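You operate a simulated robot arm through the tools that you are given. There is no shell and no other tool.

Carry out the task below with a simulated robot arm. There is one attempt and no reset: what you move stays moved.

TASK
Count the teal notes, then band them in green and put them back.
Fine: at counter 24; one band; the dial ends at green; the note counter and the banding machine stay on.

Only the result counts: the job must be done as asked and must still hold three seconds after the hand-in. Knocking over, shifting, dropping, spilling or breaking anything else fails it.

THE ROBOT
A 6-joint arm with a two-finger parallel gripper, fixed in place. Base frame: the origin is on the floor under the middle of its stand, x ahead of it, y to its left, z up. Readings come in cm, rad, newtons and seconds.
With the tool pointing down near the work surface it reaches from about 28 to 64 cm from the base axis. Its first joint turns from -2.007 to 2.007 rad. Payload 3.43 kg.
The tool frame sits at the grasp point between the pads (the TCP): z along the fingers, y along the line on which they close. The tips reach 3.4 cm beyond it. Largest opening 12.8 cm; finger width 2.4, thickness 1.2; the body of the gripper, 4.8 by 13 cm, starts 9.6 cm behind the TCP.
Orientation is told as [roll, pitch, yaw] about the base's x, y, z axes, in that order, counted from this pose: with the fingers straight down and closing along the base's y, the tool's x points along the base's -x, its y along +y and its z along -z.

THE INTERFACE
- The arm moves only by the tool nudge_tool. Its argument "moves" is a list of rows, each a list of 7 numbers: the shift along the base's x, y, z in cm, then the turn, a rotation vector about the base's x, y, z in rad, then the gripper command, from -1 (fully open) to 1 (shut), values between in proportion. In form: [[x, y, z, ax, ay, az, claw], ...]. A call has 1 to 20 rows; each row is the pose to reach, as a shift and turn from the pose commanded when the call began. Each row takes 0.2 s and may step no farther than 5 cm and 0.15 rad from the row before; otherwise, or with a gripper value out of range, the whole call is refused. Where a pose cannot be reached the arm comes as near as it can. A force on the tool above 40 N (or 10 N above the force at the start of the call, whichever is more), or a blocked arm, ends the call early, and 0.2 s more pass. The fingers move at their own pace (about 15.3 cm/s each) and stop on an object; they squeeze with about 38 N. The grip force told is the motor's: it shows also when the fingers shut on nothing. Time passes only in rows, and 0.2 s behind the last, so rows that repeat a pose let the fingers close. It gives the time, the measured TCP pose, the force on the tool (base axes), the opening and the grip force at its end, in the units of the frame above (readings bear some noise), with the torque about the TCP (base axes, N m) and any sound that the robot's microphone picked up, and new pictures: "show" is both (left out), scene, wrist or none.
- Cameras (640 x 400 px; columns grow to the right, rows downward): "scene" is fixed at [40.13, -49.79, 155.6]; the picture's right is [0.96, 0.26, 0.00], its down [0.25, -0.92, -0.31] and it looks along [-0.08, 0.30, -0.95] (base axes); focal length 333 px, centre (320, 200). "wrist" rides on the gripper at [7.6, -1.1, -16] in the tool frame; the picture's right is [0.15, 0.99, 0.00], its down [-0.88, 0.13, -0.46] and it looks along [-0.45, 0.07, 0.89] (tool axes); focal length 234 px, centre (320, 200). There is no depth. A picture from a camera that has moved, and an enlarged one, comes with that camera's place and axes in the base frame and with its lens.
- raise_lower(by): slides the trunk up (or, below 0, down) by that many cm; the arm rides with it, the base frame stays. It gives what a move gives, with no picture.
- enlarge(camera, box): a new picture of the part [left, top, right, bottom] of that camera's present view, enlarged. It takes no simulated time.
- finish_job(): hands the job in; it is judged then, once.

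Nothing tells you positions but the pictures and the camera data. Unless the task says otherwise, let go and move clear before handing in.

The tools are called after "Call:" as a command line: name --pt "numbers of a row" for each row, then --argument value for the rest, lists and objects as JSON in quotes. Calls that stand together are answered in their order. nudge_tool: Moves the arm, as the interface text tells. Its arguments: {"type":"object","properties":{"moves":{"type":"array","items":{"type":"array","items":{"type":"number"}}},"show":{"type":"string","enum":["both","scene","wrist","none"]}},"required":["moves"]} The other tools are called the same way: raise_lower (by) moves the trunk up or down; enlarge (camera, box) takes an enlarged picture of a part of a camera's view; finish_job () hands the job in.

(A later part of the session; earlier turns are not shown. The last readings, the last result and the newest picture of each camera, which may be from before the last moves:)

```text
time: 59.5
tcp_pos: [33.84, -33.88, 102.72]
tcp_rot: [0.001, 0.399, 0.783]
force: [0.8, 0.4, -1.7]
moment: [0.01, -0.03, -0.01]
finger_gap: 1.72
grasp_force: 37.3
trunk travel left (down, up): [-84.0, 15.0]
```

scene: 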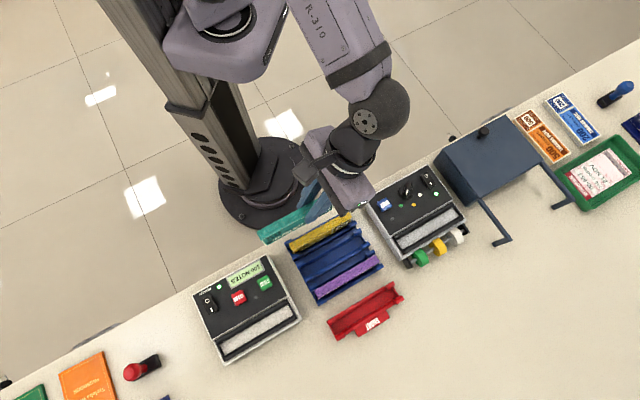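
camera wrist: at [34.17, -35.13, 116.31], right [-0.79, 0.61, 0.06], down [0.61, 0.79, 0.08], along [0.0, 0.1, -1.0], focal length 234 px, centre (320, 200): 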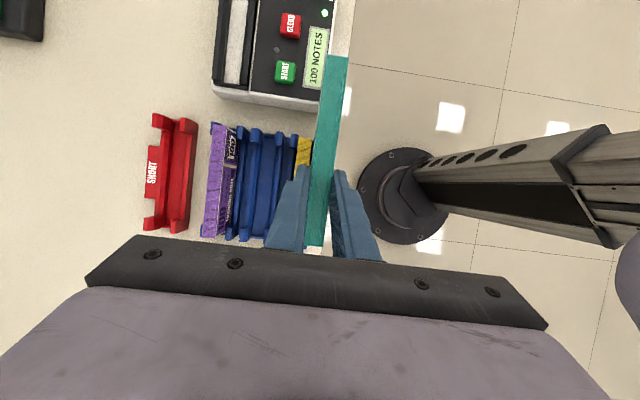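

Now I'll turn the held bundle half a turn about the vertical, so that the tilt favours the banding machine's side.

Call:
nudge_tool --pt "0 0 0 0 0 -0.14 1" --pt "0 0 0 0 0 -0.28 1" --pt "0 0 0 0 0 -0.42 1" --pt "0 0 0 0 0 -0.56 1" --pt "0 0 0 0 0 -0.7 1" --pt "0 0 0 0 0 -0.84 1" --pt "0 0 0 0 0 -0.98 1" --pt "0 0 0 0 0 -1.12 1" --pt "0 0 0 0 0 -1.26 1" --pt "0 0 0 0 0 -1.4 1" --pt "0 0 0 0 0 -1.54 1" --pt "0 0 0 0 0 -1.57 1" --show "scene"

Call:
nudge_tool --pt "0 0 0 0 0 -0.14 1" --pt "0 0 0 0 0 -0.28 1" --pt "0 0 0 0 0 -0.42 1" --pt "0 0 0 0 0 -0.56 1" --pt "0 0 0 0 0 -0.7 1" --pt "0 0 0 0 0 -0.84 1" --pt "0 0 0 0 0 -0.98 1" --pt "0 0 0 0 0 -1.12 1" --pt "0 0 0 0 0 -1.26 1" --pt "0 0 0 0 0 -1.4 1" --pt "0 0 0 0 0 -1.54 1" --pt "0 0 0 0 0 -1.57 1" --pt "0 0 0 0 0 -1.57 1" --show "both"

```text
time: 62.1
tcp_pos: [33.86, -33.84, 102.84]
tcp_rot: [0.0, 0.4, -0.787]
force: [-0.2, 0.8, -0.7]
moment: [-0.03, -0.02, -0.02]
finger_gap: 1.72
grasp_force: 38.4
trunk travel left (down, up): [-84.0, 15.0]
```

scene: 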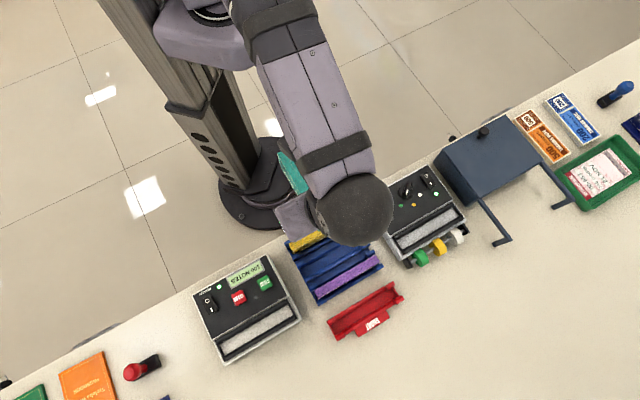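

```text
time: 64.9
tcp_pos: [33.96, -33.84, 102.78]
tcp_rot: [0.001, 0.399, -2.358]
force: [0.2, 0.6, -0.8]
moment: [-0.07, 0.01, -0.02]
finger_gap: 1.72
grasp_force: 38.4
trunk travel left (down, up): [-84.0, 15.0]
camera wrist: at [33.7, -32.5, 120.3], right [0.79, -0.6, 0.06], down [-0.61, -0.79, 0.08], along [0.0, -0.1, -1.0], focal length 234 px, centre (320, 200)
```

scene: 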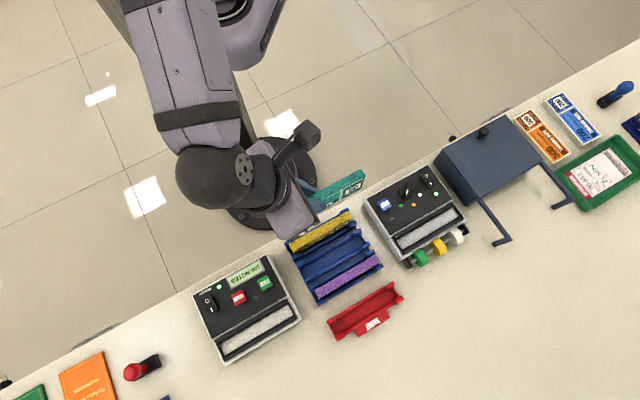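
wrist: 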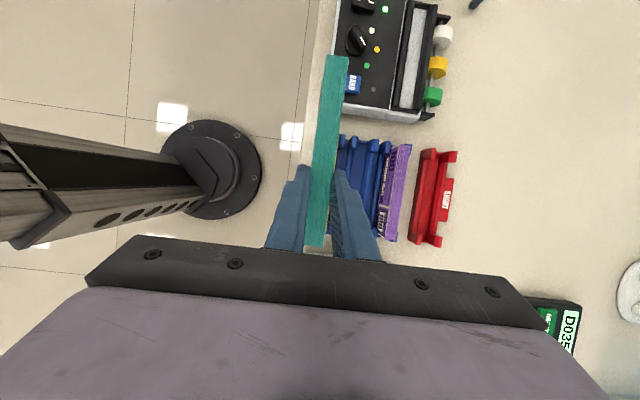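

The turn went cleanly. I'll carry the bundle toward the banding machine and look before going over its slot.

Call:
nudge_tool --pt "3 0.7 0 0 0 0 1" --pt "7 1.6 0 0 0 0 1" --pt "11 2.5 0 0 0 0 1" --pt "15 3.4 0 0 0 0 1" --pt "17.5 3.9 0 0 0 0 1" --pt "18.4 4.1 0 0 0 0 1" --pt "18.4 4.1 0 0 0 0 1" --show "both"

Call:
enlarge --camera "wrist" --box '[240, 40, 440, 240]'

```text
time: 66.5
tcp_pos: [52.41, -29.64, 102.92]
tcp_rot: [0.0, 0.399, -2.357]
force: [0.6, 0.2, -1.0]
moment: [0.0, 0.02, -0.01]
finger_gap: 1.72
grasp_force: 37.5
trunk travel left (down, up): [-84.0, 15.0]
camera wrist: at [52.12, -28.34, 120.43], right [0.8, -0.6, 0.06], down [-0.61, -0.79, 0.08], along [0.0, -0.1, -1.0], focal length 234 px, centre (320, 200)
```

scene: 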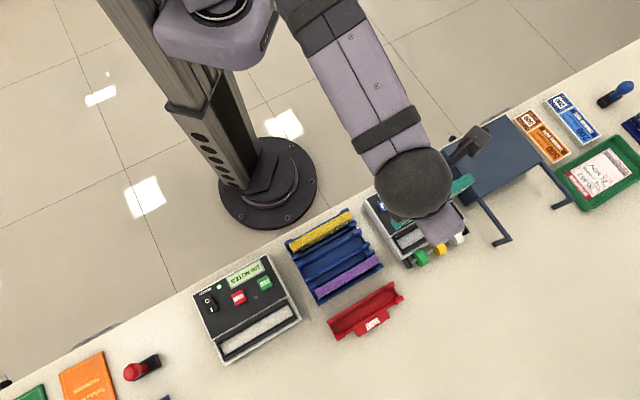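
wrist: 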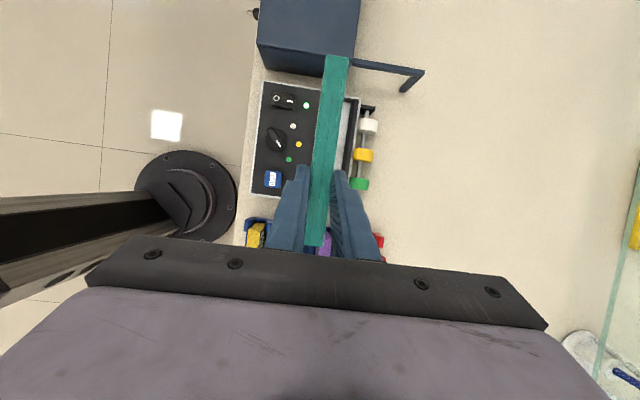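

```text
2.00 times, centred on (340, 140) of wrist
camera zoom: at [52.12, -28.34, 120.43], right [0.8, -0.6, 0.06], down [-0.61, -0.79, 0.08], along [0.0, -0.1, -1.0], focal length 468 px, centre (280, 320)
```

zoom: 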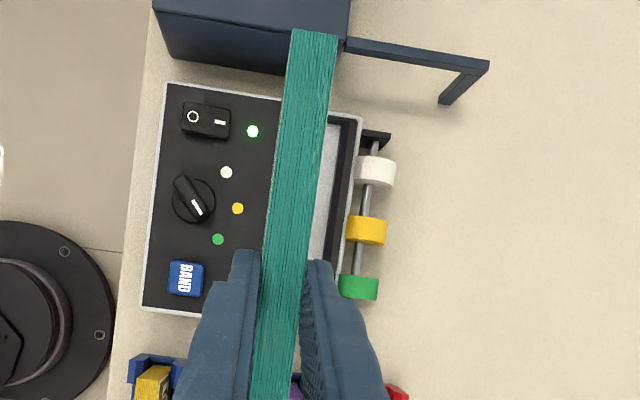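

The hood beside the banding machine starts at p≈32.4 with its top near z=90, so it leaves about 2 cm beyond the bundle's end. I'll move directly above the banding slot.

Call:
nudge_tool --pt "1.5 0.1 0 0 0 0 1" --pt "3 0.2 -1.5 0 0 0 1" --pt "4.55 0.35 -3.5 0 0 0 1" --pt "4.55 0.35 -4.8 0 0 0 1" --pt "4.55 0.35 -4.8 0 0 0 1" --show "both"

Call:
enlarge --camera "wrist" --box '[260, 40, 400, 160]'

Call:
enlarge --camera "wrist" --box '[250, 140, 390, 260]'

```text
time: 67.7
tcp_pos: [56.81, -29.36, 97.88]
tcp_rot: [-0.002, 0.399, -2.357]
force: [0.4, -0.4, -1.1]
moment: [-0.03, 0.06, 0.03]
finger_gap: 1.74
grasp_force: 38.7
trunk travel left (down, up): [-84.0, 15.0]
camera wrist: at [56.67, -27.94, 115.35], right [0.8, -0.6, 0.06], down [-0.61, -0.79, 0.08], along [0.0, -0.1, -1.0], focal length 234 px, centre (320, 200)
```

scene: 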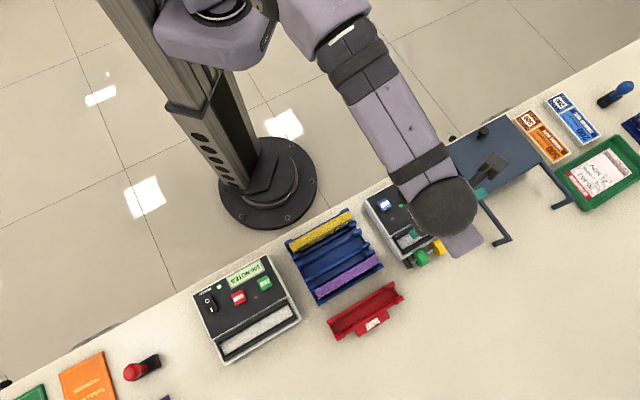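
wrist: 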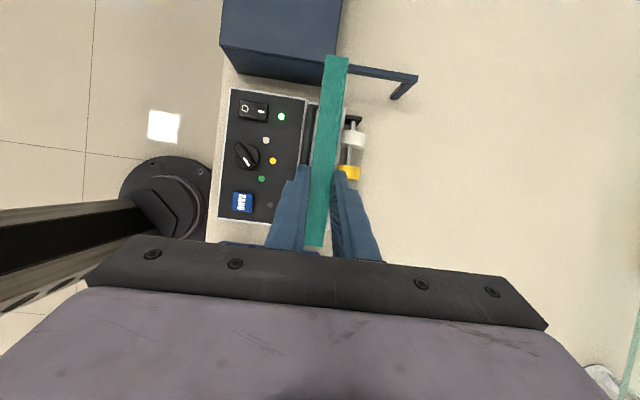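

```text
3.33 times, centred on (330, 100) of wrist
camera zoom: at [56.67, -27.94, 115.35], right [0.8, -0.6, 0.06], down [-0.61, -0.79, 0.08], along [0.0, -0.1, -1.0], focal length 781 px, centre (287, 533)
```

zoom: 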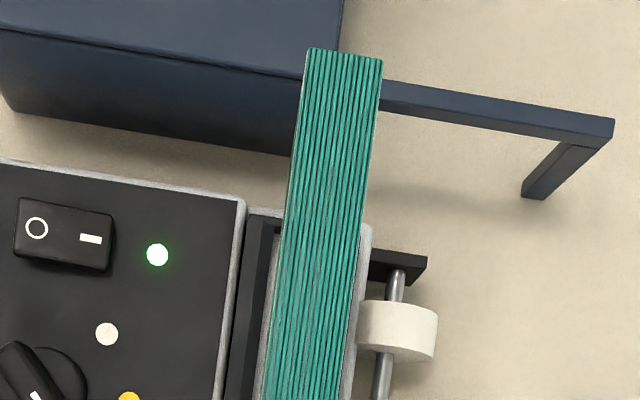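

```text
3.33 times, centred on (320, 200) of wrist
camera zoom: at [56.67, -27.94, 115.35], right [0.8, -0.6, 0.06], down [-0.61, -0.79, 0.08], along [0.0, -0.1, -1.0], focal length 781 px, centre (320, 200)
```

zoom: 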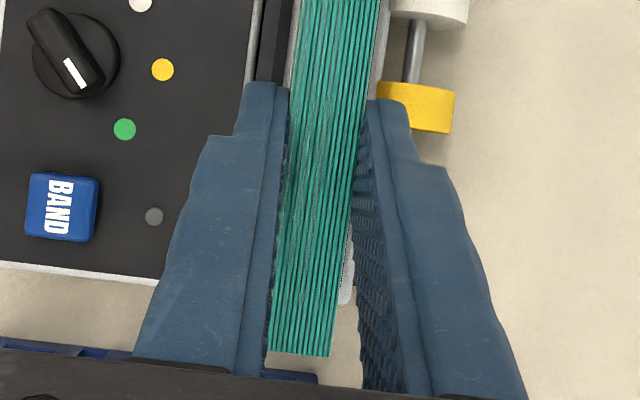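

The bundle is over the slot and centred (q≈-60.9, p≈22.6). I'll lower it in stages and watch the force.

Call:
nudge_tool --pt "-0.05 -0.05 -2 0 0 0 1" --pt "-0.05 -0.05 -4.5 0 0 0 1" --pt "-0.05 -0.05 -6.7 0 0 0 1" --pt "-0.05 -0.05 -6.7 0 0 0 1" --show "wrist"

Call:
enlarge --camera "wrist" --box '[260, 40, 400, 160]'

Call:
enlarge --camera "wrist" --box '[250, 140, 390, 260]'

```text
time: 68.7
tcp_pos: [56.76, -29.34, 91.32]
tcp_rot: [0.001, 0.401, -2.355]
force: [0.7, -0.1, -0.9]
moment: [-0.02, 0.03, -0.02]
finger_gap: 1.74
grasp_force: 38.1
trunk travel left (down, up): [-84.0, 15.0]
camera wrist: at [56.59, -27.92, 108.78], right [0.8, -0.6, 0.06], down [-0.61, -0.79, 0.08], along [0.0, -0.1, -1.0], focal length 234 px, centre (320, 200)
```

wrist: 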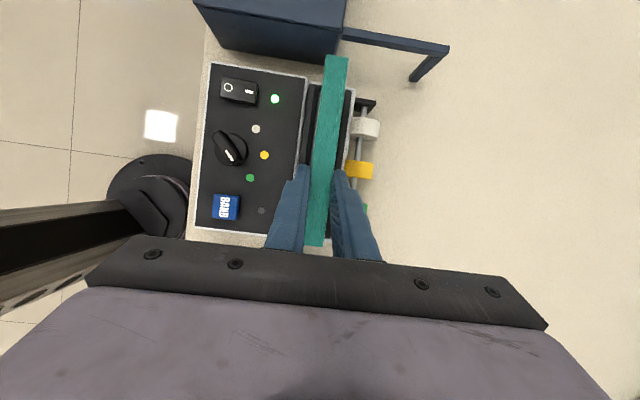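

```text
3.33 times, centred on (330, 100) of wrist
camera zoom: at [56.59, -27.92, 108.78], right [0.8, -0.6, 0.06], down [-0.61, -0.79, 0.08], along [0.0, -0.1, -1.0], focal length 781 px, centre (287, 533)
```

zoom: 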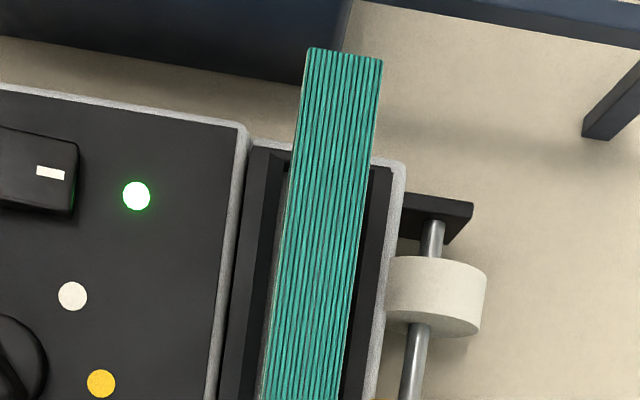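

```text
3.33 times, centred on (320, 200) of wrist
camera zoom: at [56.59, -27.92, 108.78], right [0.8, -0.6, 0.06], down [-0.61, -0.79, 0.08], along [0.0, -0.1, -1.0], focal length 781 px, centre (320, 200)
```

zoom: 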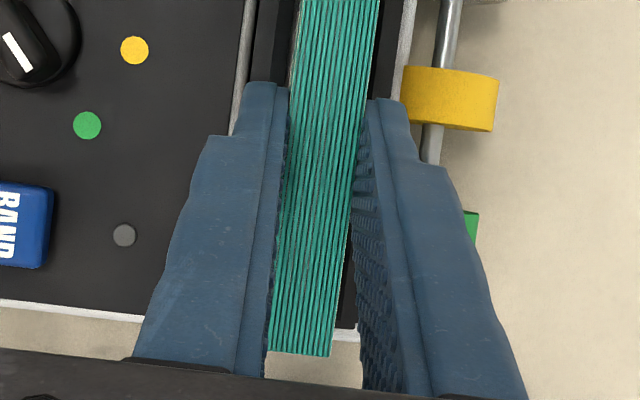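

Call:
nudge_tool --pt "0.02 -0.02 -0.6 0 0 0 1" --pt "0.02 -0.02 -1.2 0 0 0 1" --pt "0.02 -0.02 -1.2 0 0 0 1" --show "none"

```text
time: 69.5
tcp_pos: [56.66, -29.43, 90.0]
tcp_rot: [0.001, 0.398, -2.356]
force: [0.2, 0.1, -1.4]
moment: [-0.03, 0.02, -0.02]
finger_gap: 1.73
grasp_force: 38.0
trunk travel left (down, up): [-84.0, 15.0]
```

Call:
nudge_tool --pt "0 0 -0.3 0 0 0 1" --pt "0 0 -0.5 0 0 0 1" --pt "0 0 -0.5 0 0 0 1" --show "none"

```text
time: 70.3
tcp_pos: [56.78, -29.49, 89.5]
tcp_rot: [0.0, 0.401, -2.355]
force: [0.1, 0.2, -0.5]
moment: [-0.09, 0.02, 0.0]
finger_gap: 1.72
grasp_force: 37.9
trunk travel left (down, up): [-84.0, 15.0]
```

Call:
nudge_tool --pt "0 0 -0.2 0 0 0 1" --pt "0 0 -0.3 0 0 0 1" --pt "0 0 -0.3 0 0 0 1" --show "none"

```text
time: 71.1
tcp_pos: [56.77, -29.54, 89.26]
tcp_rot: [0.0, 0.4, -2.355]
force: [0.1, 0.5, -1.3]
moment: [-0.06, 0.03, -0.01]
finger_gap: 1.74
grasp_force: 38.0
trunk travel left (down, up): [-84.0, 15.0]
```

Call:
nudge_tool --pt "0 0 -0.15 0 0 0 1" --pt "0 0 -0.25 0 0 0 1" --pt "0 0 -0.25 0 0 0 1" --show "none"

```text
time: 71.9
tcp_pos: [56.73, -29.55, 89.15]
tcp_rot: [0.0, 0.401, -2.353]
force: [-1.1, -1.0, 5.4]
moment: [0.41, -0.32, 0.04]
finger_gap: 1.7
grasp_force: 37.7
trunk travel left (down, up): [-84.0, 15.0]
```

Contact came at the same height as in the counter, so it's on the slot floor. I'll check the view before releasing.

Call:
nudge_tool --pt "0 0 -0.1 0 0 0 1" --show "wrist"

Call:
enlarge --camera "wrist" --box '[260, 40, 400, 160]'

Call:
enlarge --camera "scene" --box '[340, 120, 540, 280]'

```text
time: 72.3
tcp_pos: [56.72, -29.38, 89.2]
tcp_rot: [0.003, 0.401, -2.354]
force: [-1.4, -1.6, 10.4]
moment: [0.36, -0.28, 0.03]
finger_gap: 1.73
grasp_force: 37.8
trunk travel left (down, up): [-84.0, 15.0]
camera wrist: at [56.49, -28.09, 106.69], right [0.79, -0.6, 0.06], down [-0.61, -0.79, 0.08], along [0.0, -0.1, -1.0], focal length 234 px, centre (320, 200)
```

wrist: 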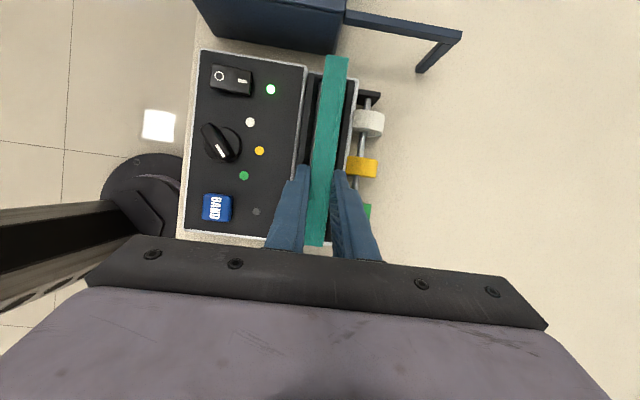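

```text
3.33 times, centred on (330, 100) of wrist
camera zoom: at [56.49, -28.09, 106.69], right [0.79, -0.6, 0.06], down [-0.61, -0.79, 0.08], along [0.0, -0.1, -1.0], focal length 781 px, centre (287, 533)
```

zoom: 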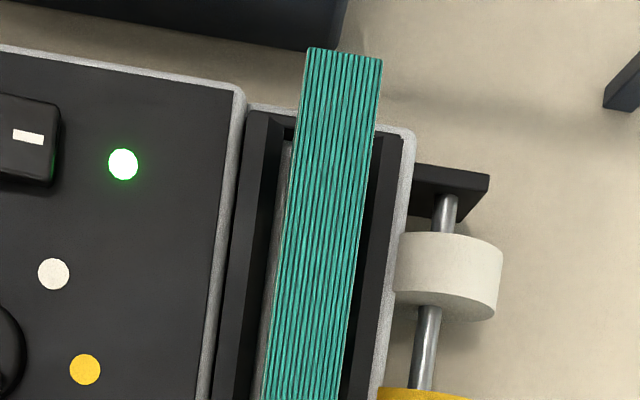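

```text
2.50 times, centred on (440, 200) of scene
camera zoom: at [40.13, -49.79, 155.6], right [0.96, 0.26, 0.0], down [0.25, -0.92, -0.31], along [-0.08, 0.3, -0.95], focal length 832 px, centre (20, 200)
```

zoom: 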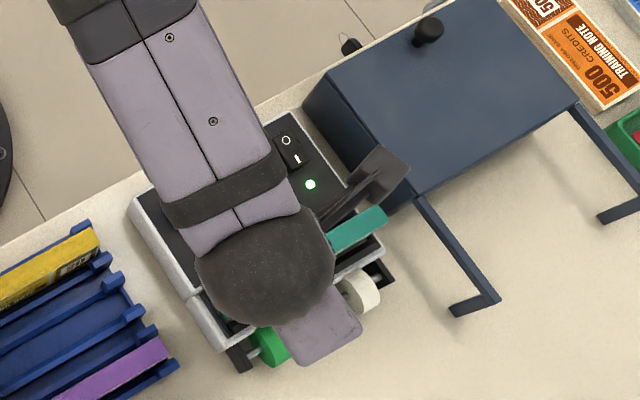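

Call:
nudge_tool --pt "0 0 0.1 0 0 0 1" --pt "0 0 0.1 0 0 0 0.68" --pt "0 0 0.1 0 0 0 0.6" --pt "0 0 0.1 0 0 0 0.55" --pt "0 0 0.1 0 0 0 0.55" --show "wrist"

Call:
enlarge --camera "wrist" --box '[260, 40, 400, 160]'

Call:
enlarge --camera "wrist" --box '[250, 140, 390, 260]'

```text
time: 73.5
tcp_pos: [56.91, -29.39, 89.08]
tcp_rot: [0.0, 0.399, -2.356]
force: [0.6, -0.7, 0.3]
moment: [0.01, 0.04, 0.0]
finger_gap: 2.87
grasp_force: 0.1
trunk travel left (down, up): [-84.0, 15.0]
camera wrist: at [56.62, -28.06, 106.61], right [0.8, -0.6, 0.06], down [-0.61, -0.79, 0.08], along [0.0, -0.1, -1.0], focal length 234 px, centre (320, 200)
```

wrist: 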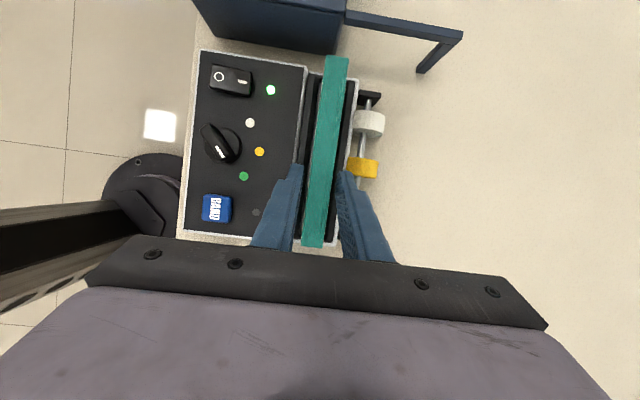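

```text
3.33 times, centred on (330, 100) of wrist
camera zoom: at [56.62, -28.06, 106.61], right [0.8, -0.6, 0.06], down [-0.61, -0.79, 0.08], along [0.0, -0.1, -1.0], focal length 781 px, centre (287, 533)
```

zoom: 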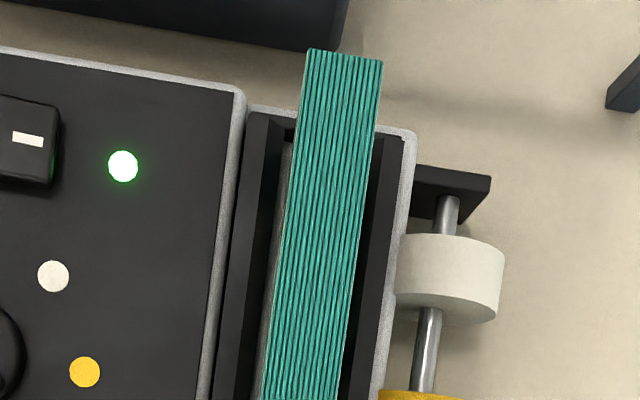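

```text
3.33 times, centred on (320, 200) of wrist
camera zoom: at [56.62, -28.06, 106.61], right [0.8, -0.6, 0.06], down [-0.61, -0.79, 0.08], along [0.0, -0.1, -1.0], focal length 781 px, centre (320, 200)
```

zoom: 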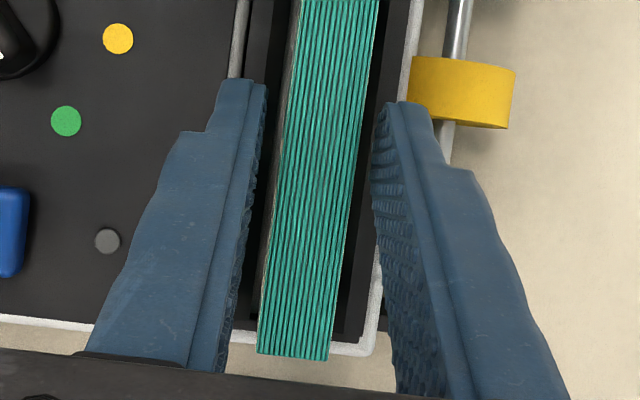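

The notes are standing in the banding slot. I'll rise straight up, level the tool, close the fingers and go above the BAND button.

Call:
nudge_tool --pt "0 0 1 0 0 0 0.55" --pt "0 0 3 0 0 0 0.55" --pt "0 0 6 0 0 0 0.55" --pt "0 0 9 0 0 0 0.55" --pt "-2 1 9 -0.09 0.09 0 0.8" --pt "-4.5 2.3 9 -0.18 0.18 0 1" --pt "-7 3.6 9 -0.27 0.27 0 1" --pt "-8.45 4.5 9 -0.283 0.283 0 1" --pt "-8.45 4.5 7 -0.283 0.283 0 1" --pt "-8.45 4.5 7 -0.283 0.283 0 1" --show "both"

Call:
enlarge --camera "wrist" --box '[230, 60, 430, 240]'

Call:
enlarge --camera "scene" --box '[340, 120, 540, 280]'

```text
time: 75.7
tcp_pos: [48.29, -24.92, 96.12]
tcp_rot: [0.001, 0.0, -2.356]
force: [-0.2, 0.2, -0.3]
moment: [0.0, -0.01, -0.02]
finger_gap: 0.0
grasp_force: 32.7
trunk travel left (down, up): [-84.0, 15.0]
camera wrist: at [52.88, -18.73, 112.02], right [0.8, -0.6, 0.0], down [-0.53, -0.72, 0.46], along [-0.27, -0.37, -0.89], focal length 234 px, centre (320, 200)
```

scene: 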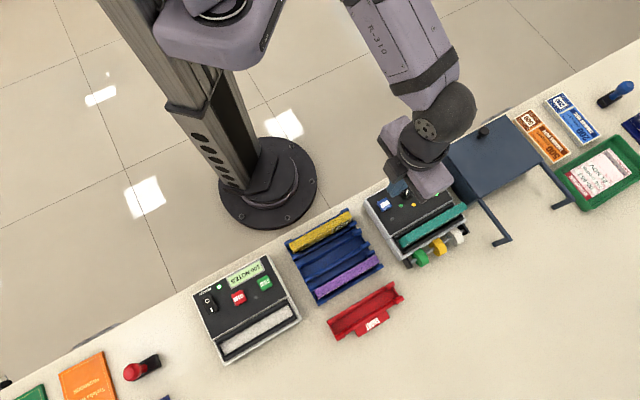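
wrist: 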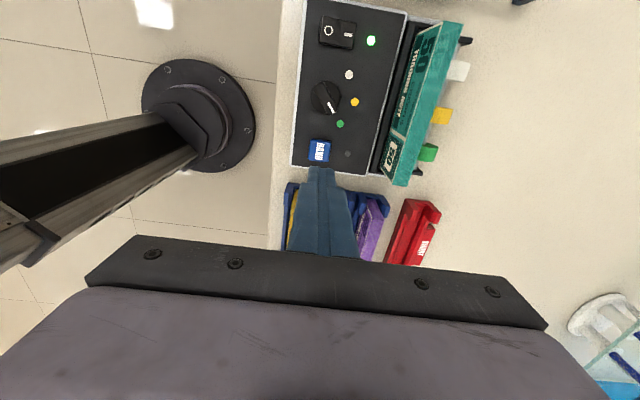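

```text
2.22 times, centred on (330, 150) of wrist
camera zoom: at [52.88, -18.73, 112.02], right [0.8, -0.6, 0.0], down [-0.53, -0.72, 0.46], along [-0.27, -0.37, -0.89], focal length 520 px, centre (298, 311)
```

zoom: 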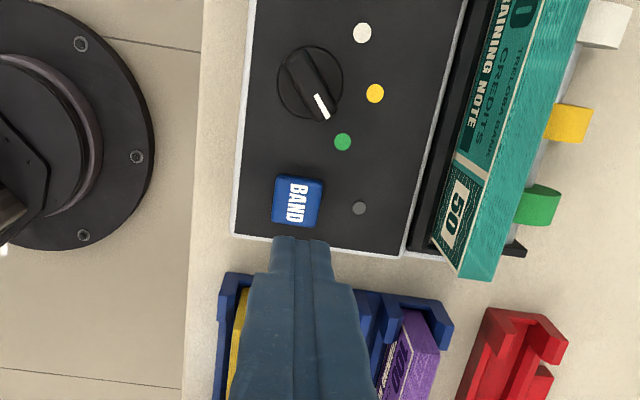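

```text
2.50 times, centred on (440, 200) of scene
camera zoom: at [40.13, -49.79, 155.6], right [0.96, 0.26, 0.0], down [0.25, -0.92, -0.31], along [-0.08, 0.3, -0.95], focal length 832 px, centre (20, 200)
```

zoom: 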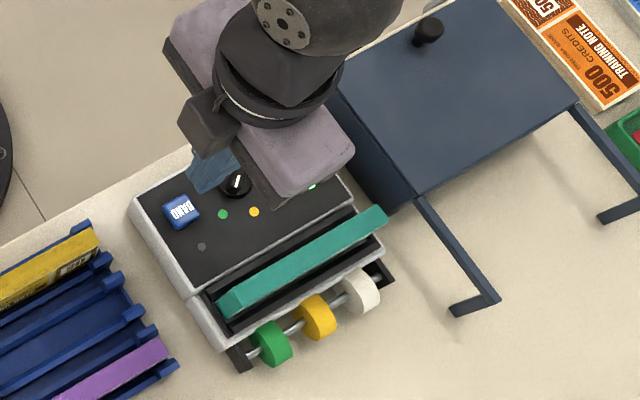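

I'm centred over BAND. I'll go down to just above it, then press gently once.

Call:
nudge_tool --pt "0.07 0.07 -2.5 0 0 0 1" --pt "0.07 0.07 -5 0 0 0 1" --pt "0.07 0.07 -7.4 0 0 0 1" --pt "0.07 0.07 -7.4 0 0 0 1" --show "wrist"

Call:
enlarge --camera "wrist" --box '[240, 100, 400, 240]'

```text
time: 76.7
tcp_pos: [48.34, -24.76, 88.86]
tcp_rot: [0.0, -0.001, -2.356]
force: [-0.1, 0.0, -0.4]
moment: [-0.01, -0.01, -0.01]
finger_gap: 0.0
grasp_force: 32.9
trunk travel left (down, up): [-84.0, 15.0]
camera wrist: at [53.03, -18.65, 104.6], right [0.8, -0.6, 0.0], down [-0.53, -0.72, 0.46], along [-0.27, -0.37, -0.89], focal length 234 px, centre (320, 200)
```

wrist: 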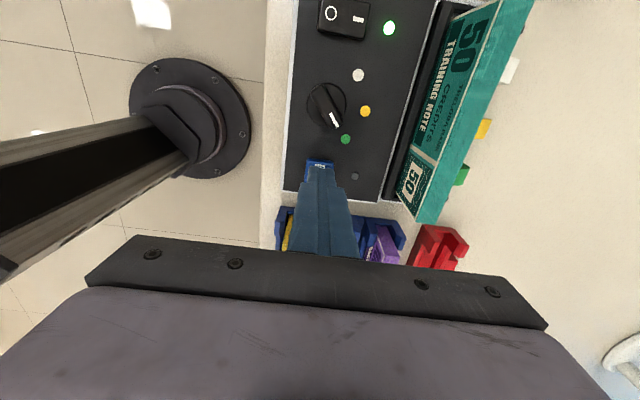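

```text
2.86 times, centred on (320, 170) of wrist
camera zoom: at [53.03, -18.65, 104.6], right [0.8, -0.6, 0.0], down [-0.53, -0.72, 0.46], along [-0.27, -0.37, -0.89], focal length 669 px, centre (320, 286)
```

zoom: 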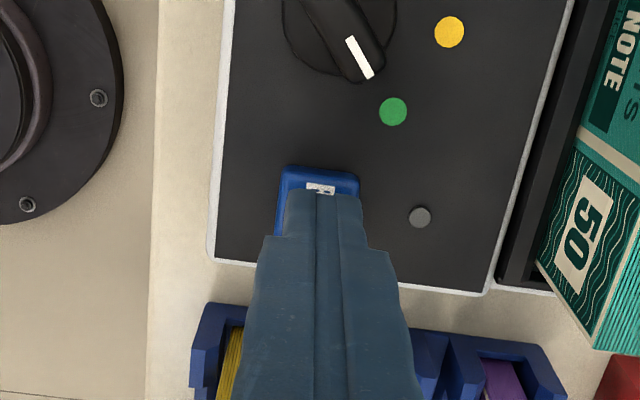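

Call:
nudge_tool --pt "0 0 -0.4 0 0 0 1" --pt "0 0 -0.8 0 0 0 1" --pt "0 0 -0.8 0 0 0 1" --show "none"

```text
time: 77.5
tcp_pos: [48.54, -24.81, 87.98]
tcp_rot: [0.0, -0.001, -2.357]
force: [0.6, -0.2, -0.8]
moment: [0.03, 0.0, 0.0]
finger_gap: 0.0
grasp_force: 33.6
trunk travel left (down, up): [-84.0, 15.0]
```

Call:
nudge_tool --pt "0 0 -0.3 0 0 0 1" --pt "0 0 -0.4 0 0 0 1" --pt "0 0 -0.4 0 0 0 1" --show "none"

```text
time: 78.3
tcp_pos: [48.42, -24.71, 87.47]
tcp_rot: [-0.001, -0.001, -2.356]
force: [0.6, 0.2, 0.3]
moment: [0.01, -0.01, 0.02]
finger_gap: 0.0
grasp_force: 32.6
trunk travel left (down, up): [-84.0, 15.0]
```

Call:
nudge_tool --pt "0 0 -0.3 0 0 0 1" --pt "0 0 -0.4 0 0 0 1" --pt "0 0 -0.4 0 0 0 1" --show "none"

```text
time: 79.1
tcp_pos: [48.5, -24.82, 87.07]
tcp_rot: [-0.002, 0.001, -2.356]
force: [0.0, -2.7, 6.0]
moment: [-0.09, 0.06, -0.01]
finger_gap: 0.0
grasp_force: 32.7
trunk travel left (down, up): [-84.0, 15.0]
heard: click
```

A click sounded once. I'll lift off and watch the machine.

Call:
nudge_tool --pt "0 0 1 0 0 0 1" --pt "0 0 3 0 0 0 1" --pt "0 0 6 0 0 0 1" --pt "0 0 9 0 0 0 1" --pt "0 0 9 0 0 0 1" --show "wrist"

Call:
enlarge --camera "wrist" --box '[270, 0, 490, 200]'

Call:
enlarge --camera "scene" --box '[340, 120, 540, 280]'

```text
time: 80.3
tcp_pos: [48.46, -24.99, 96.01]
tcp_rot: [-0.002, -0.001, -2.355]
force: [0.6, -0.3, -0.2]
moment: [-0.01, -0.01, 0.02]
finger_gap: 0.0
grasp_force: 33.4
trunk travel left (down, up): [-84.0, 15.0]
camera wrist: at [52.96, -18.82, 111.85], right [0.8, -0.6, 0.0], down [-0.53, -0.72, 0.46], along [-0.27, -0.37, -0.89], focal length 234 px, centre (320, 200)
```

wrist: 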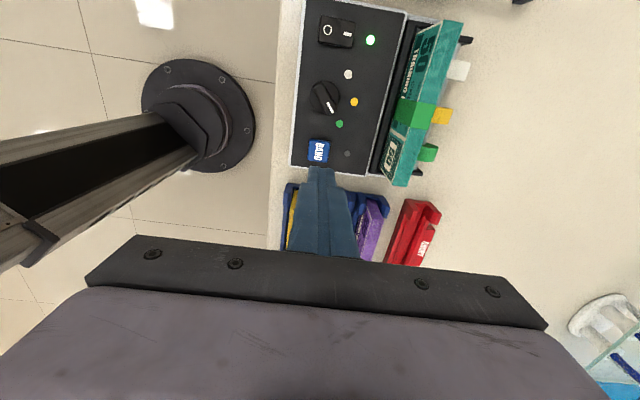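

```text
2.00 times, centred on (380, 100) of wrist
camera zoom: at [52.96, -18.82, 111.85], right [0.8, -0.6, 0.0], down [-0.53, -0.72, 0.46], along [-0.27, -0.37, -0.89], focal length 468 px, centre (200, 400)
```

zoom: 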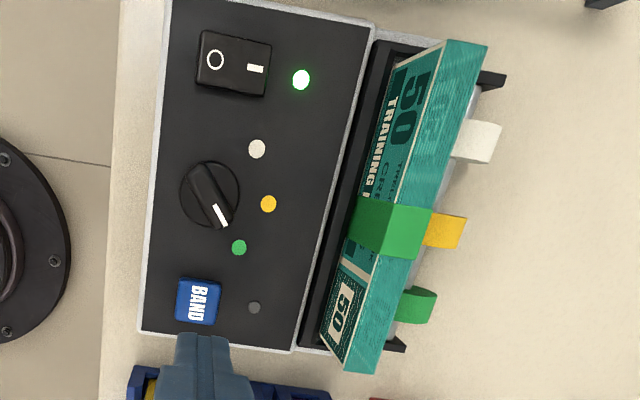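

```text
2.50 times, centred on (440, 200) of scene
camera zoom: at [40.13, -49.79, 155.6], right [0.96, 0.26, 0.0], down [0.25, -0.92, -0.31], along [-0.08, 0.3, -0.95], focal length 832 px, centre (20, 200)
```

zoom: 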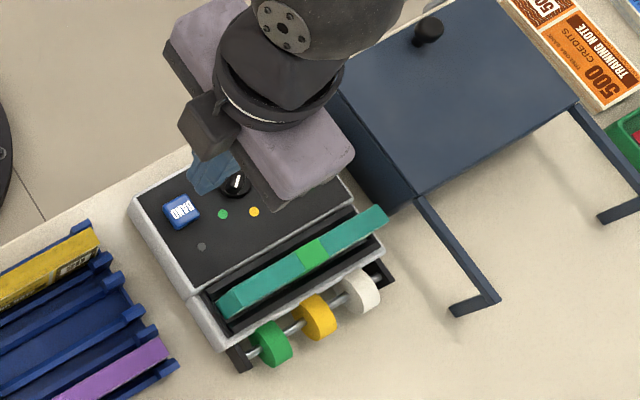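

The green band is on, around the middle of the bundle. I'll tilt back and hover over the free part of the bundle, clear of the band.

Call:
nudge_tool --pt "0 0 2 0.07 -0.07 0 0.7" --pt "1.5 -1 2 0.14 -0.14 0 0.45" --pt "3.5 -2.4 2 0.21 -0.21 0 0.45" --pt "5.8 -4 2 0.283 -0.283 0 0.45" --pt "7.63 -5.15 2 0.283 -0.283 0 0.45" --pt "7.63 -5.15 0 0.283 -0.283 0 0.45" --pt "7.63 -5.15 0 0.283 -0.283 0 0.45" --show "wrist"

Call:
enlarge --camera "wrist" --box '[240, 60, 420, 260]'

```text
time: 81.9
tcp_pos: [56.14, -29.74, 95.98]
tcp_rot: [0.002, 0.398, -2.356]
force: [-0.7, 0.3, 0.7]
moment: [0.01, -0.02, -0.02]
finger_gap: 3.53
grasp_force: 0.0
trunk travel left (down, up): [-84.0, 15.0]
camera wrist: at [55.78, -28.51, 113.49], right [0.8, -0.6, 0.06], down [-0.61, -0.79, 0.08], along [0.0, -0.1, -1.0], focal length 234 px, centre (320, 200)
```

wrist: 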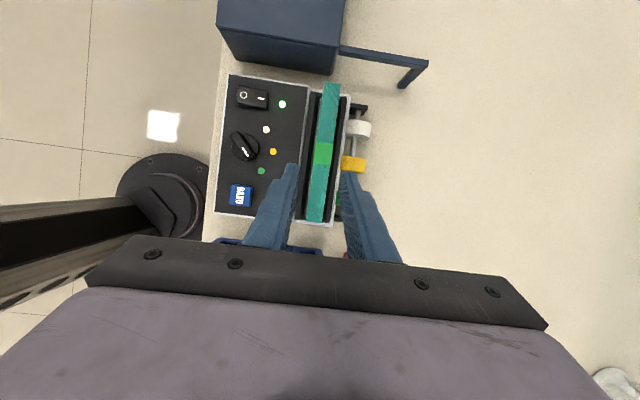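

```text
2.00 times, centred on (330, 160) of wrist
camera zoom: at [55.78, -28.51, 113.49], right [0.8, -0.6, 0.06], down [-0.61, -0.79, 0.08], along [0.0, -0.1, -1.0], focal length 468 px, centre (300, 280)
```

zoom: 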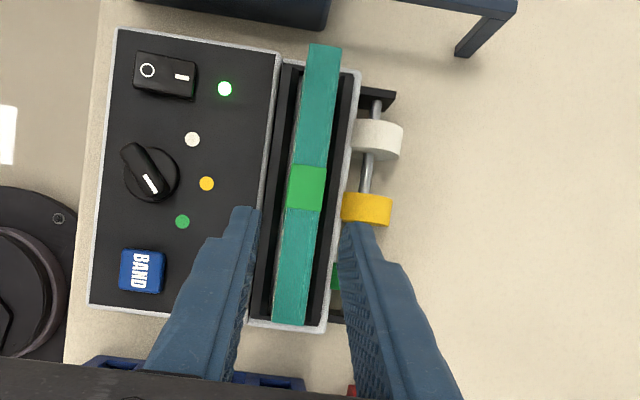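

Call:
nudge_tool --pt "0.08 -0.22 -2.5 0 0 0 0.45" --pt "0.08 -0.22 -5 0 0 0 0.45" --pt "0.08 -0.22 -6.7 0 0 0 0.45" --pt "0.08 -0.22 -6.7 0 0 0 0.45" --show "wrist"

Call:
enlarge --camera "wrist" --box '[240, 60, 420, 260]'

```text
time: 82.9
tcp_pos: [56.26, -30.28, 89.35]
tcp_rot: [0.002, 0.4, -2.357]
force: [-0.9, -0.1, 0.1]
moment: [-0.01, -0.02, 0.0]
finger_gap: 3.53
grasp_force: 0.1
trunk travel left (down, up): [-84.0, 15.0]
camera wrist: at [55.98, -28.9, 106.89], right [0.8, -0.6, 0.06], down [-0.61, -0.79, 0.08], along [0.0, -0.1, -1.0], focal length 234 px, centre (320, 200)
```

wrist: 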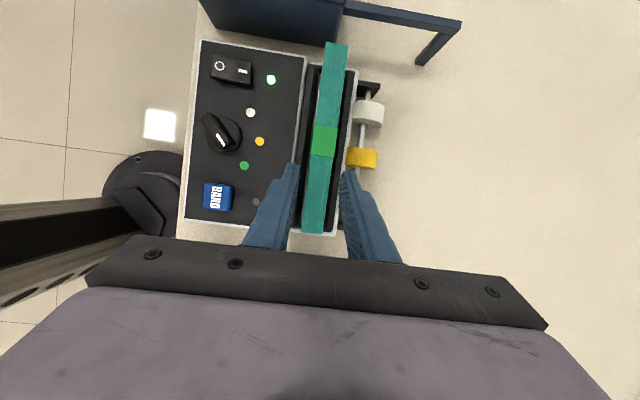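

```text
2.00 times, centred on (330, 160) of wrist
camera zoom: at [55.98, -28.9, 106.89], right [0.8, -0.6, 0.06], down [-0.61, -0.79, 0.08], along [0.0, -0.1, -1.0], focal length 468 px, centre (300, 280)
```

zoom: 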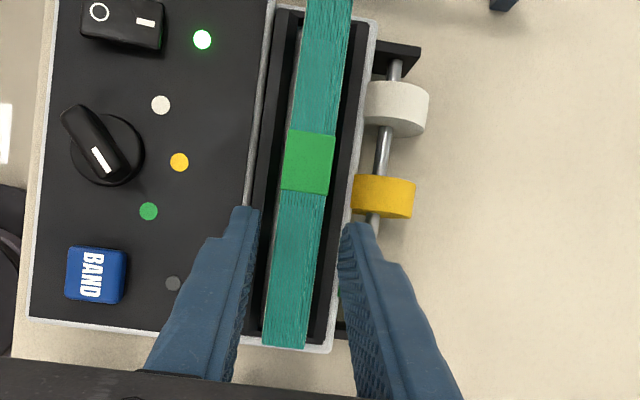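

Call:
nudge_tool --pt "-0.1 0.1 -0.15 0 0 0 0.45" --pt "-0.1 0.1 -0.15 0 0 0 0.6" --pt "-0.1 0.1 -0.15 0 0 0 0.8" --pt "-0.1 0.1 -0.15 0 0 0 1" --pt "-0.1 0.1 -0.15 0 0 0 1" --show "wrist"

Call:
enlarge --camera "wrist" --box '[240, 60, 420, 260]'

```text
time: 84.1
tcp_pos: [56.15, -30.12, 89.09]
tcp_rot: [0.0, 0.4, -2.357]
force: [0.7, -0.1, 1.2]
moment: [0.0, -0.04, -0.01]
finger_gap: 1.75
grasp_force: 38.0
trunk travel left (down, up): [-84.0, 15.0]
camera wrist: at [55.86, -28.77, 106.73], right [0.8, -0.6, 0.06], down [-0.61, -0.79, 0.08], along [0.0, -0.1, -1.0], focal length 234 px, centre (320, 200)
```

wrist: 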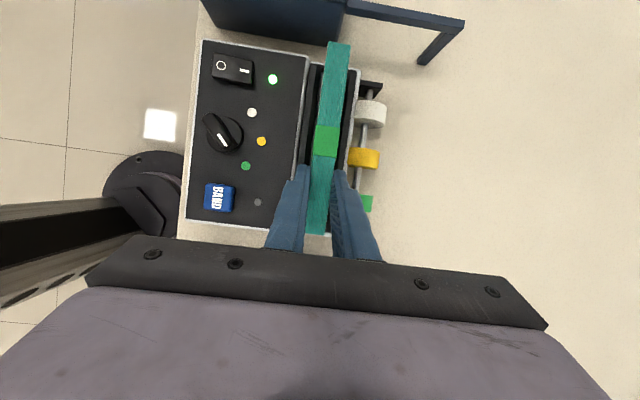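

```text
2.00 times, centred on (330, 160) of wrist
camera zoom: at [55.86, -28.77, 106.73], right [0.8, -0.6, 0.06], down [-0.61, -0.79, 0.08], along [0.0, -0.1, -1.0], focal length 468 px, centre (300, 280)
```

zoom: 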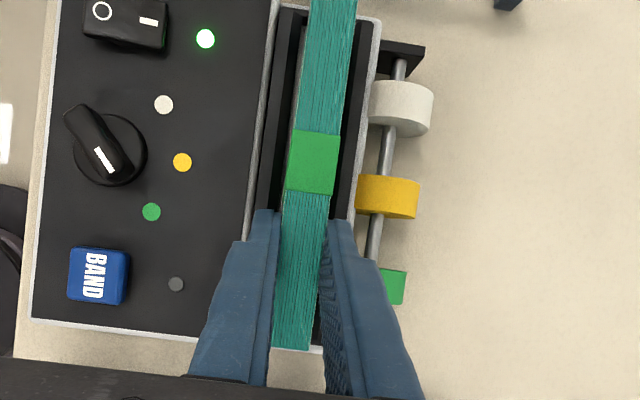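

Gripped beside the band. I'll lift and carry it back to the open middle area.

Call:
nudge_tool --pt "0 0 1 0 0 0 1" --pt "0 0 3 0 0 0 1" --pt "0 0 6 0 0 0 1" --pt "0 0 9 0 0 0 1" --pt "-1.5 0 11 0 0 0 1" --pt "-4.5 0 13 0 0 0 1" --pt "-8.5 -0.8 13 0 0 0 1" --pt "-12.5 -1.6 13 0 0 0 1" --pt "-16.5 -2.4 13 0 0 0 1" --pt "-20 -3.2 13 0 0 0 1" --pt "-22.2 -3.8 13 0 0 0 1" --pt "-22.2 -3.8 13 0 0 0 1" --show "both"

Call:
enlarge --camera "scene" --box '[180, 120, 540, 380]'

```text
time: 86.7
tcp_pos: [33.59, -33.92, 102.17]
tcp_rot: [0.0, 0.4, -2.356]
force: [-0.3, -0.1, -1.7]
moment: [-0.07, 0.05, 0.01]
finger_gap: 1.72
grasp_force: 38.3
trunk travel left (down, up): [-84.0, 15.0]
camera wrist: at [33.5, -32.57, 119.78], right [0.8, -0.6, 0.06], down [-0.61, -0.79, 0.08], along [0.0, -0.1, -1.0], focal length 234 px, centre (320, 200)
```

scene: 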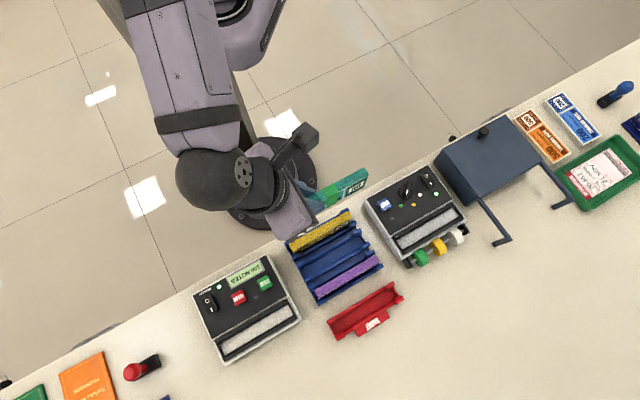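
wrist: 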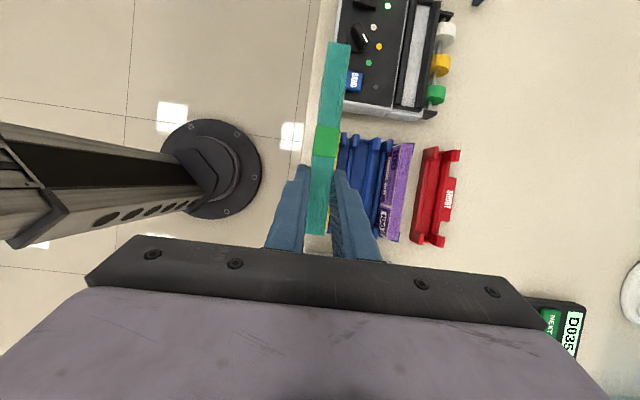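

```text
1.54 times, centred on (360, 250) of scene
camera zoom: at [40.13, -49.79, 155.6], right [0.96, 0.26, 0.0], down [0.25, -0.92, -0.31], along [-0.08, 0.3, -0.95], focal length 512 px, centre (258, 123)
```

zoom: 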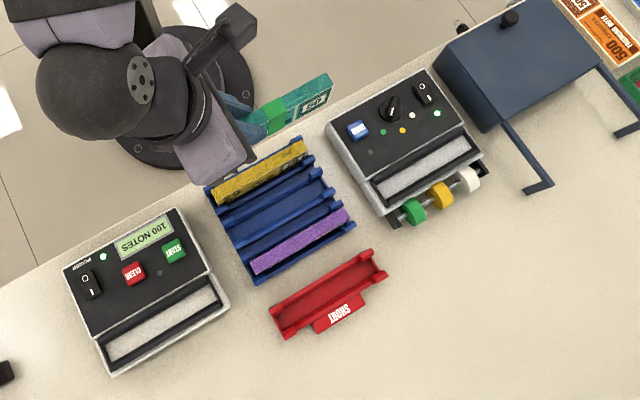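

Everything else is undisturbed. I'll rotate the bundle half a turn back to its original orientation.

Call:
nudge_tool --pt "0 0 0 0 0 0.14 1" --pt "0 0 0 0 0 0.28 1" --pt "0 0 0 0 0 0.42 1" --pt "0 0 0 0 0 0.56 1" --pt "0 0 0 0 0 0.7 1" --pt "0 0 0 0 0 0.84 1" --pt "0 0 0 0 0 0.98 1" --pt "0 0 0 0 0 1.12 1" --pt "0 0 0 0 0 1.26 1" --pt "0 0 0 0 0 1.4 1" --pt "0 0 0 0 0 1.54 1" --pt "0 0 0 0 0 1.571 1" --show "none"

Call:
nudge_tool --pt "0 0 0 0 0 0.14 1" --pt "0 0 0 0 0 0.28 1" --pt "0 0 0 0 0 0.42 1" --pt "0 0 0 0 0 0.56 1" --pt "0 0 0 0 0 0.7 1" --pt "0 0 0 0 0 0.84 1" --pt "0 0 0 0 0 0.98 1" --pt "0 0 0 0 0 1.12 1" --pt "0 0 0 0 0 1.26 1" --pt "0 0 0 0 0 1.4 1" --pt "0 0 0 0 0 1.54 1" --pt "0 0 0 0 0 1.571 1" --pt "0 0 0 0 0 1.571 1" --show "both"

```text
time: 89.3
tcp_pos: [33.88, -34.0, 102.16]
tcp_rot: [-0.001, 0.403, -0.781]
force: [-1.1, 0.2, -1.0]
moment: [-0.03, -0.06, 0.04]
finger_gap: 1.72
grasp_force: 37.7
trunk travel left (down, up): [-84.0, 15.0]
```

```text
time: 92.1
tcp_pos: [33.85, -33.88, 102.3]
tcp_rot: [-0.001, 0.399, 0.786]
force: [-0.1, 0.2, -0.8]
moment: [0.07, 0.01, 0.0]
finger_gap: 1.69
grasp_force: 37.3
trunk travel left (down, up): [-84.0, 15.0]
camera wrist: at [34.16, -35.23, 119.75], right [-0.8, 0.6, 0.06], down [0.6, 0.79, 0.08], along [0.0, 0.1, -1.0], focal length 234 px, centre (320, 200)
```

scene: 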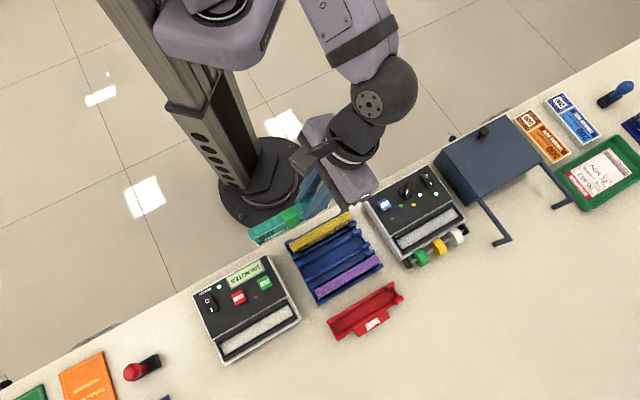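
wrist: 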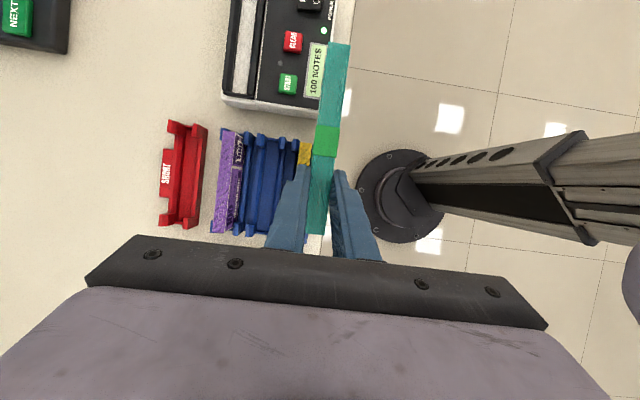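

Call:
nudge_tool --pt "3 -0.5 0 0 0 0 1" --pt "6 -1 -2 0 0 0 1" --pt "9.1 -1.65 -4 0 0 0 1" --pt "9.1 -1.65 -6 0 0 0 1" --pt "9.1 -1.65 -6 0 0 0 1" --show "wrist"

Call:
enlarge --camera "wrist" --box '[240, 40, 400, 150]'

Call:
enlarge --camera "wrist" --box '[240, 130, 400, 240]'

```text
time: 93.3
tcp_pos: [42.94, -35.72, 96.21]
tcp_rot: [-0.001, 0.4, 0.785]
force: [-1.1, -0.4, -0.6]
moment: [0.02, -0.03, 0.0]
finger_gap: 1.75
grasp_force: 37.9
trunk travel left (down, up): [-84.0, 15.0]
camera wrist: at [43.19, -36.89, 113.78], right [-0.8, 0.6, 0.06], down [0.61, 0.79, 0.08], along [0.0, 0.1, -1.0], focal length 234 px, centre (320, 200)
```

wrist: 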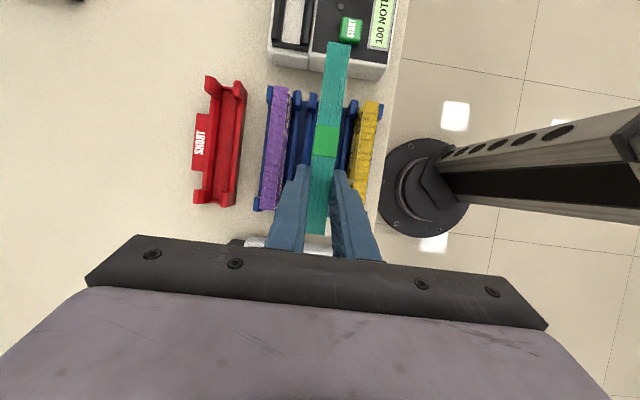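

```text
3.64 times, centred on (320, 95) of wrist
camera zoom: at [43.19, -36.89, 113.78], right [-0.8, 0.6, 0.06], down [0.61, 0.79, 0.08], along [0.0, 0.1, -1.0], focal length 852 px, centre (320, 582)
```

zoom: 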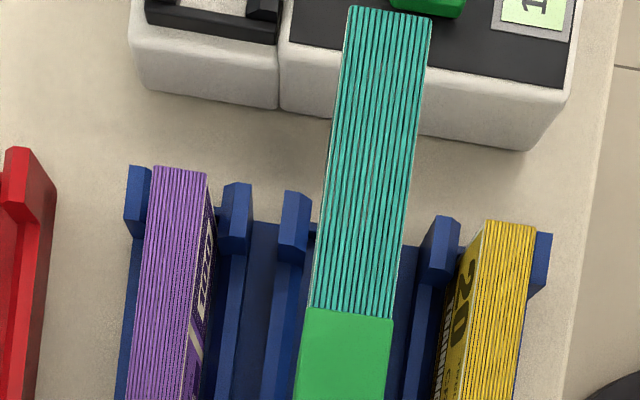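

```text
3.64 times, centred on (320, 185) of wrist
camera zoom: at [43.19, -36.89, 113.78], right [-0.8, 0.6, 0.06], down [0.61, 0.79, 0.08], along [0.0, 0.1, -1.0], focal length 852 px, centre (320, 254)
```

zoom: 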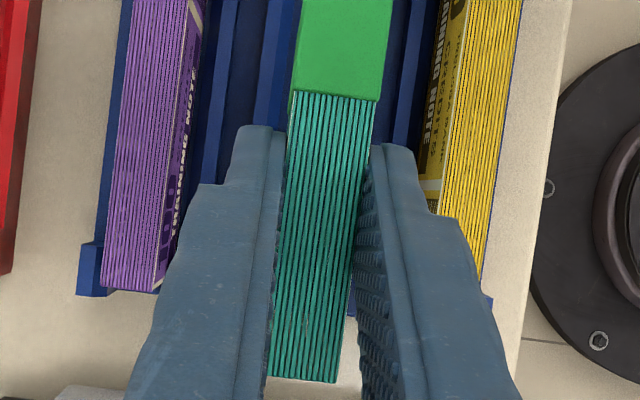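

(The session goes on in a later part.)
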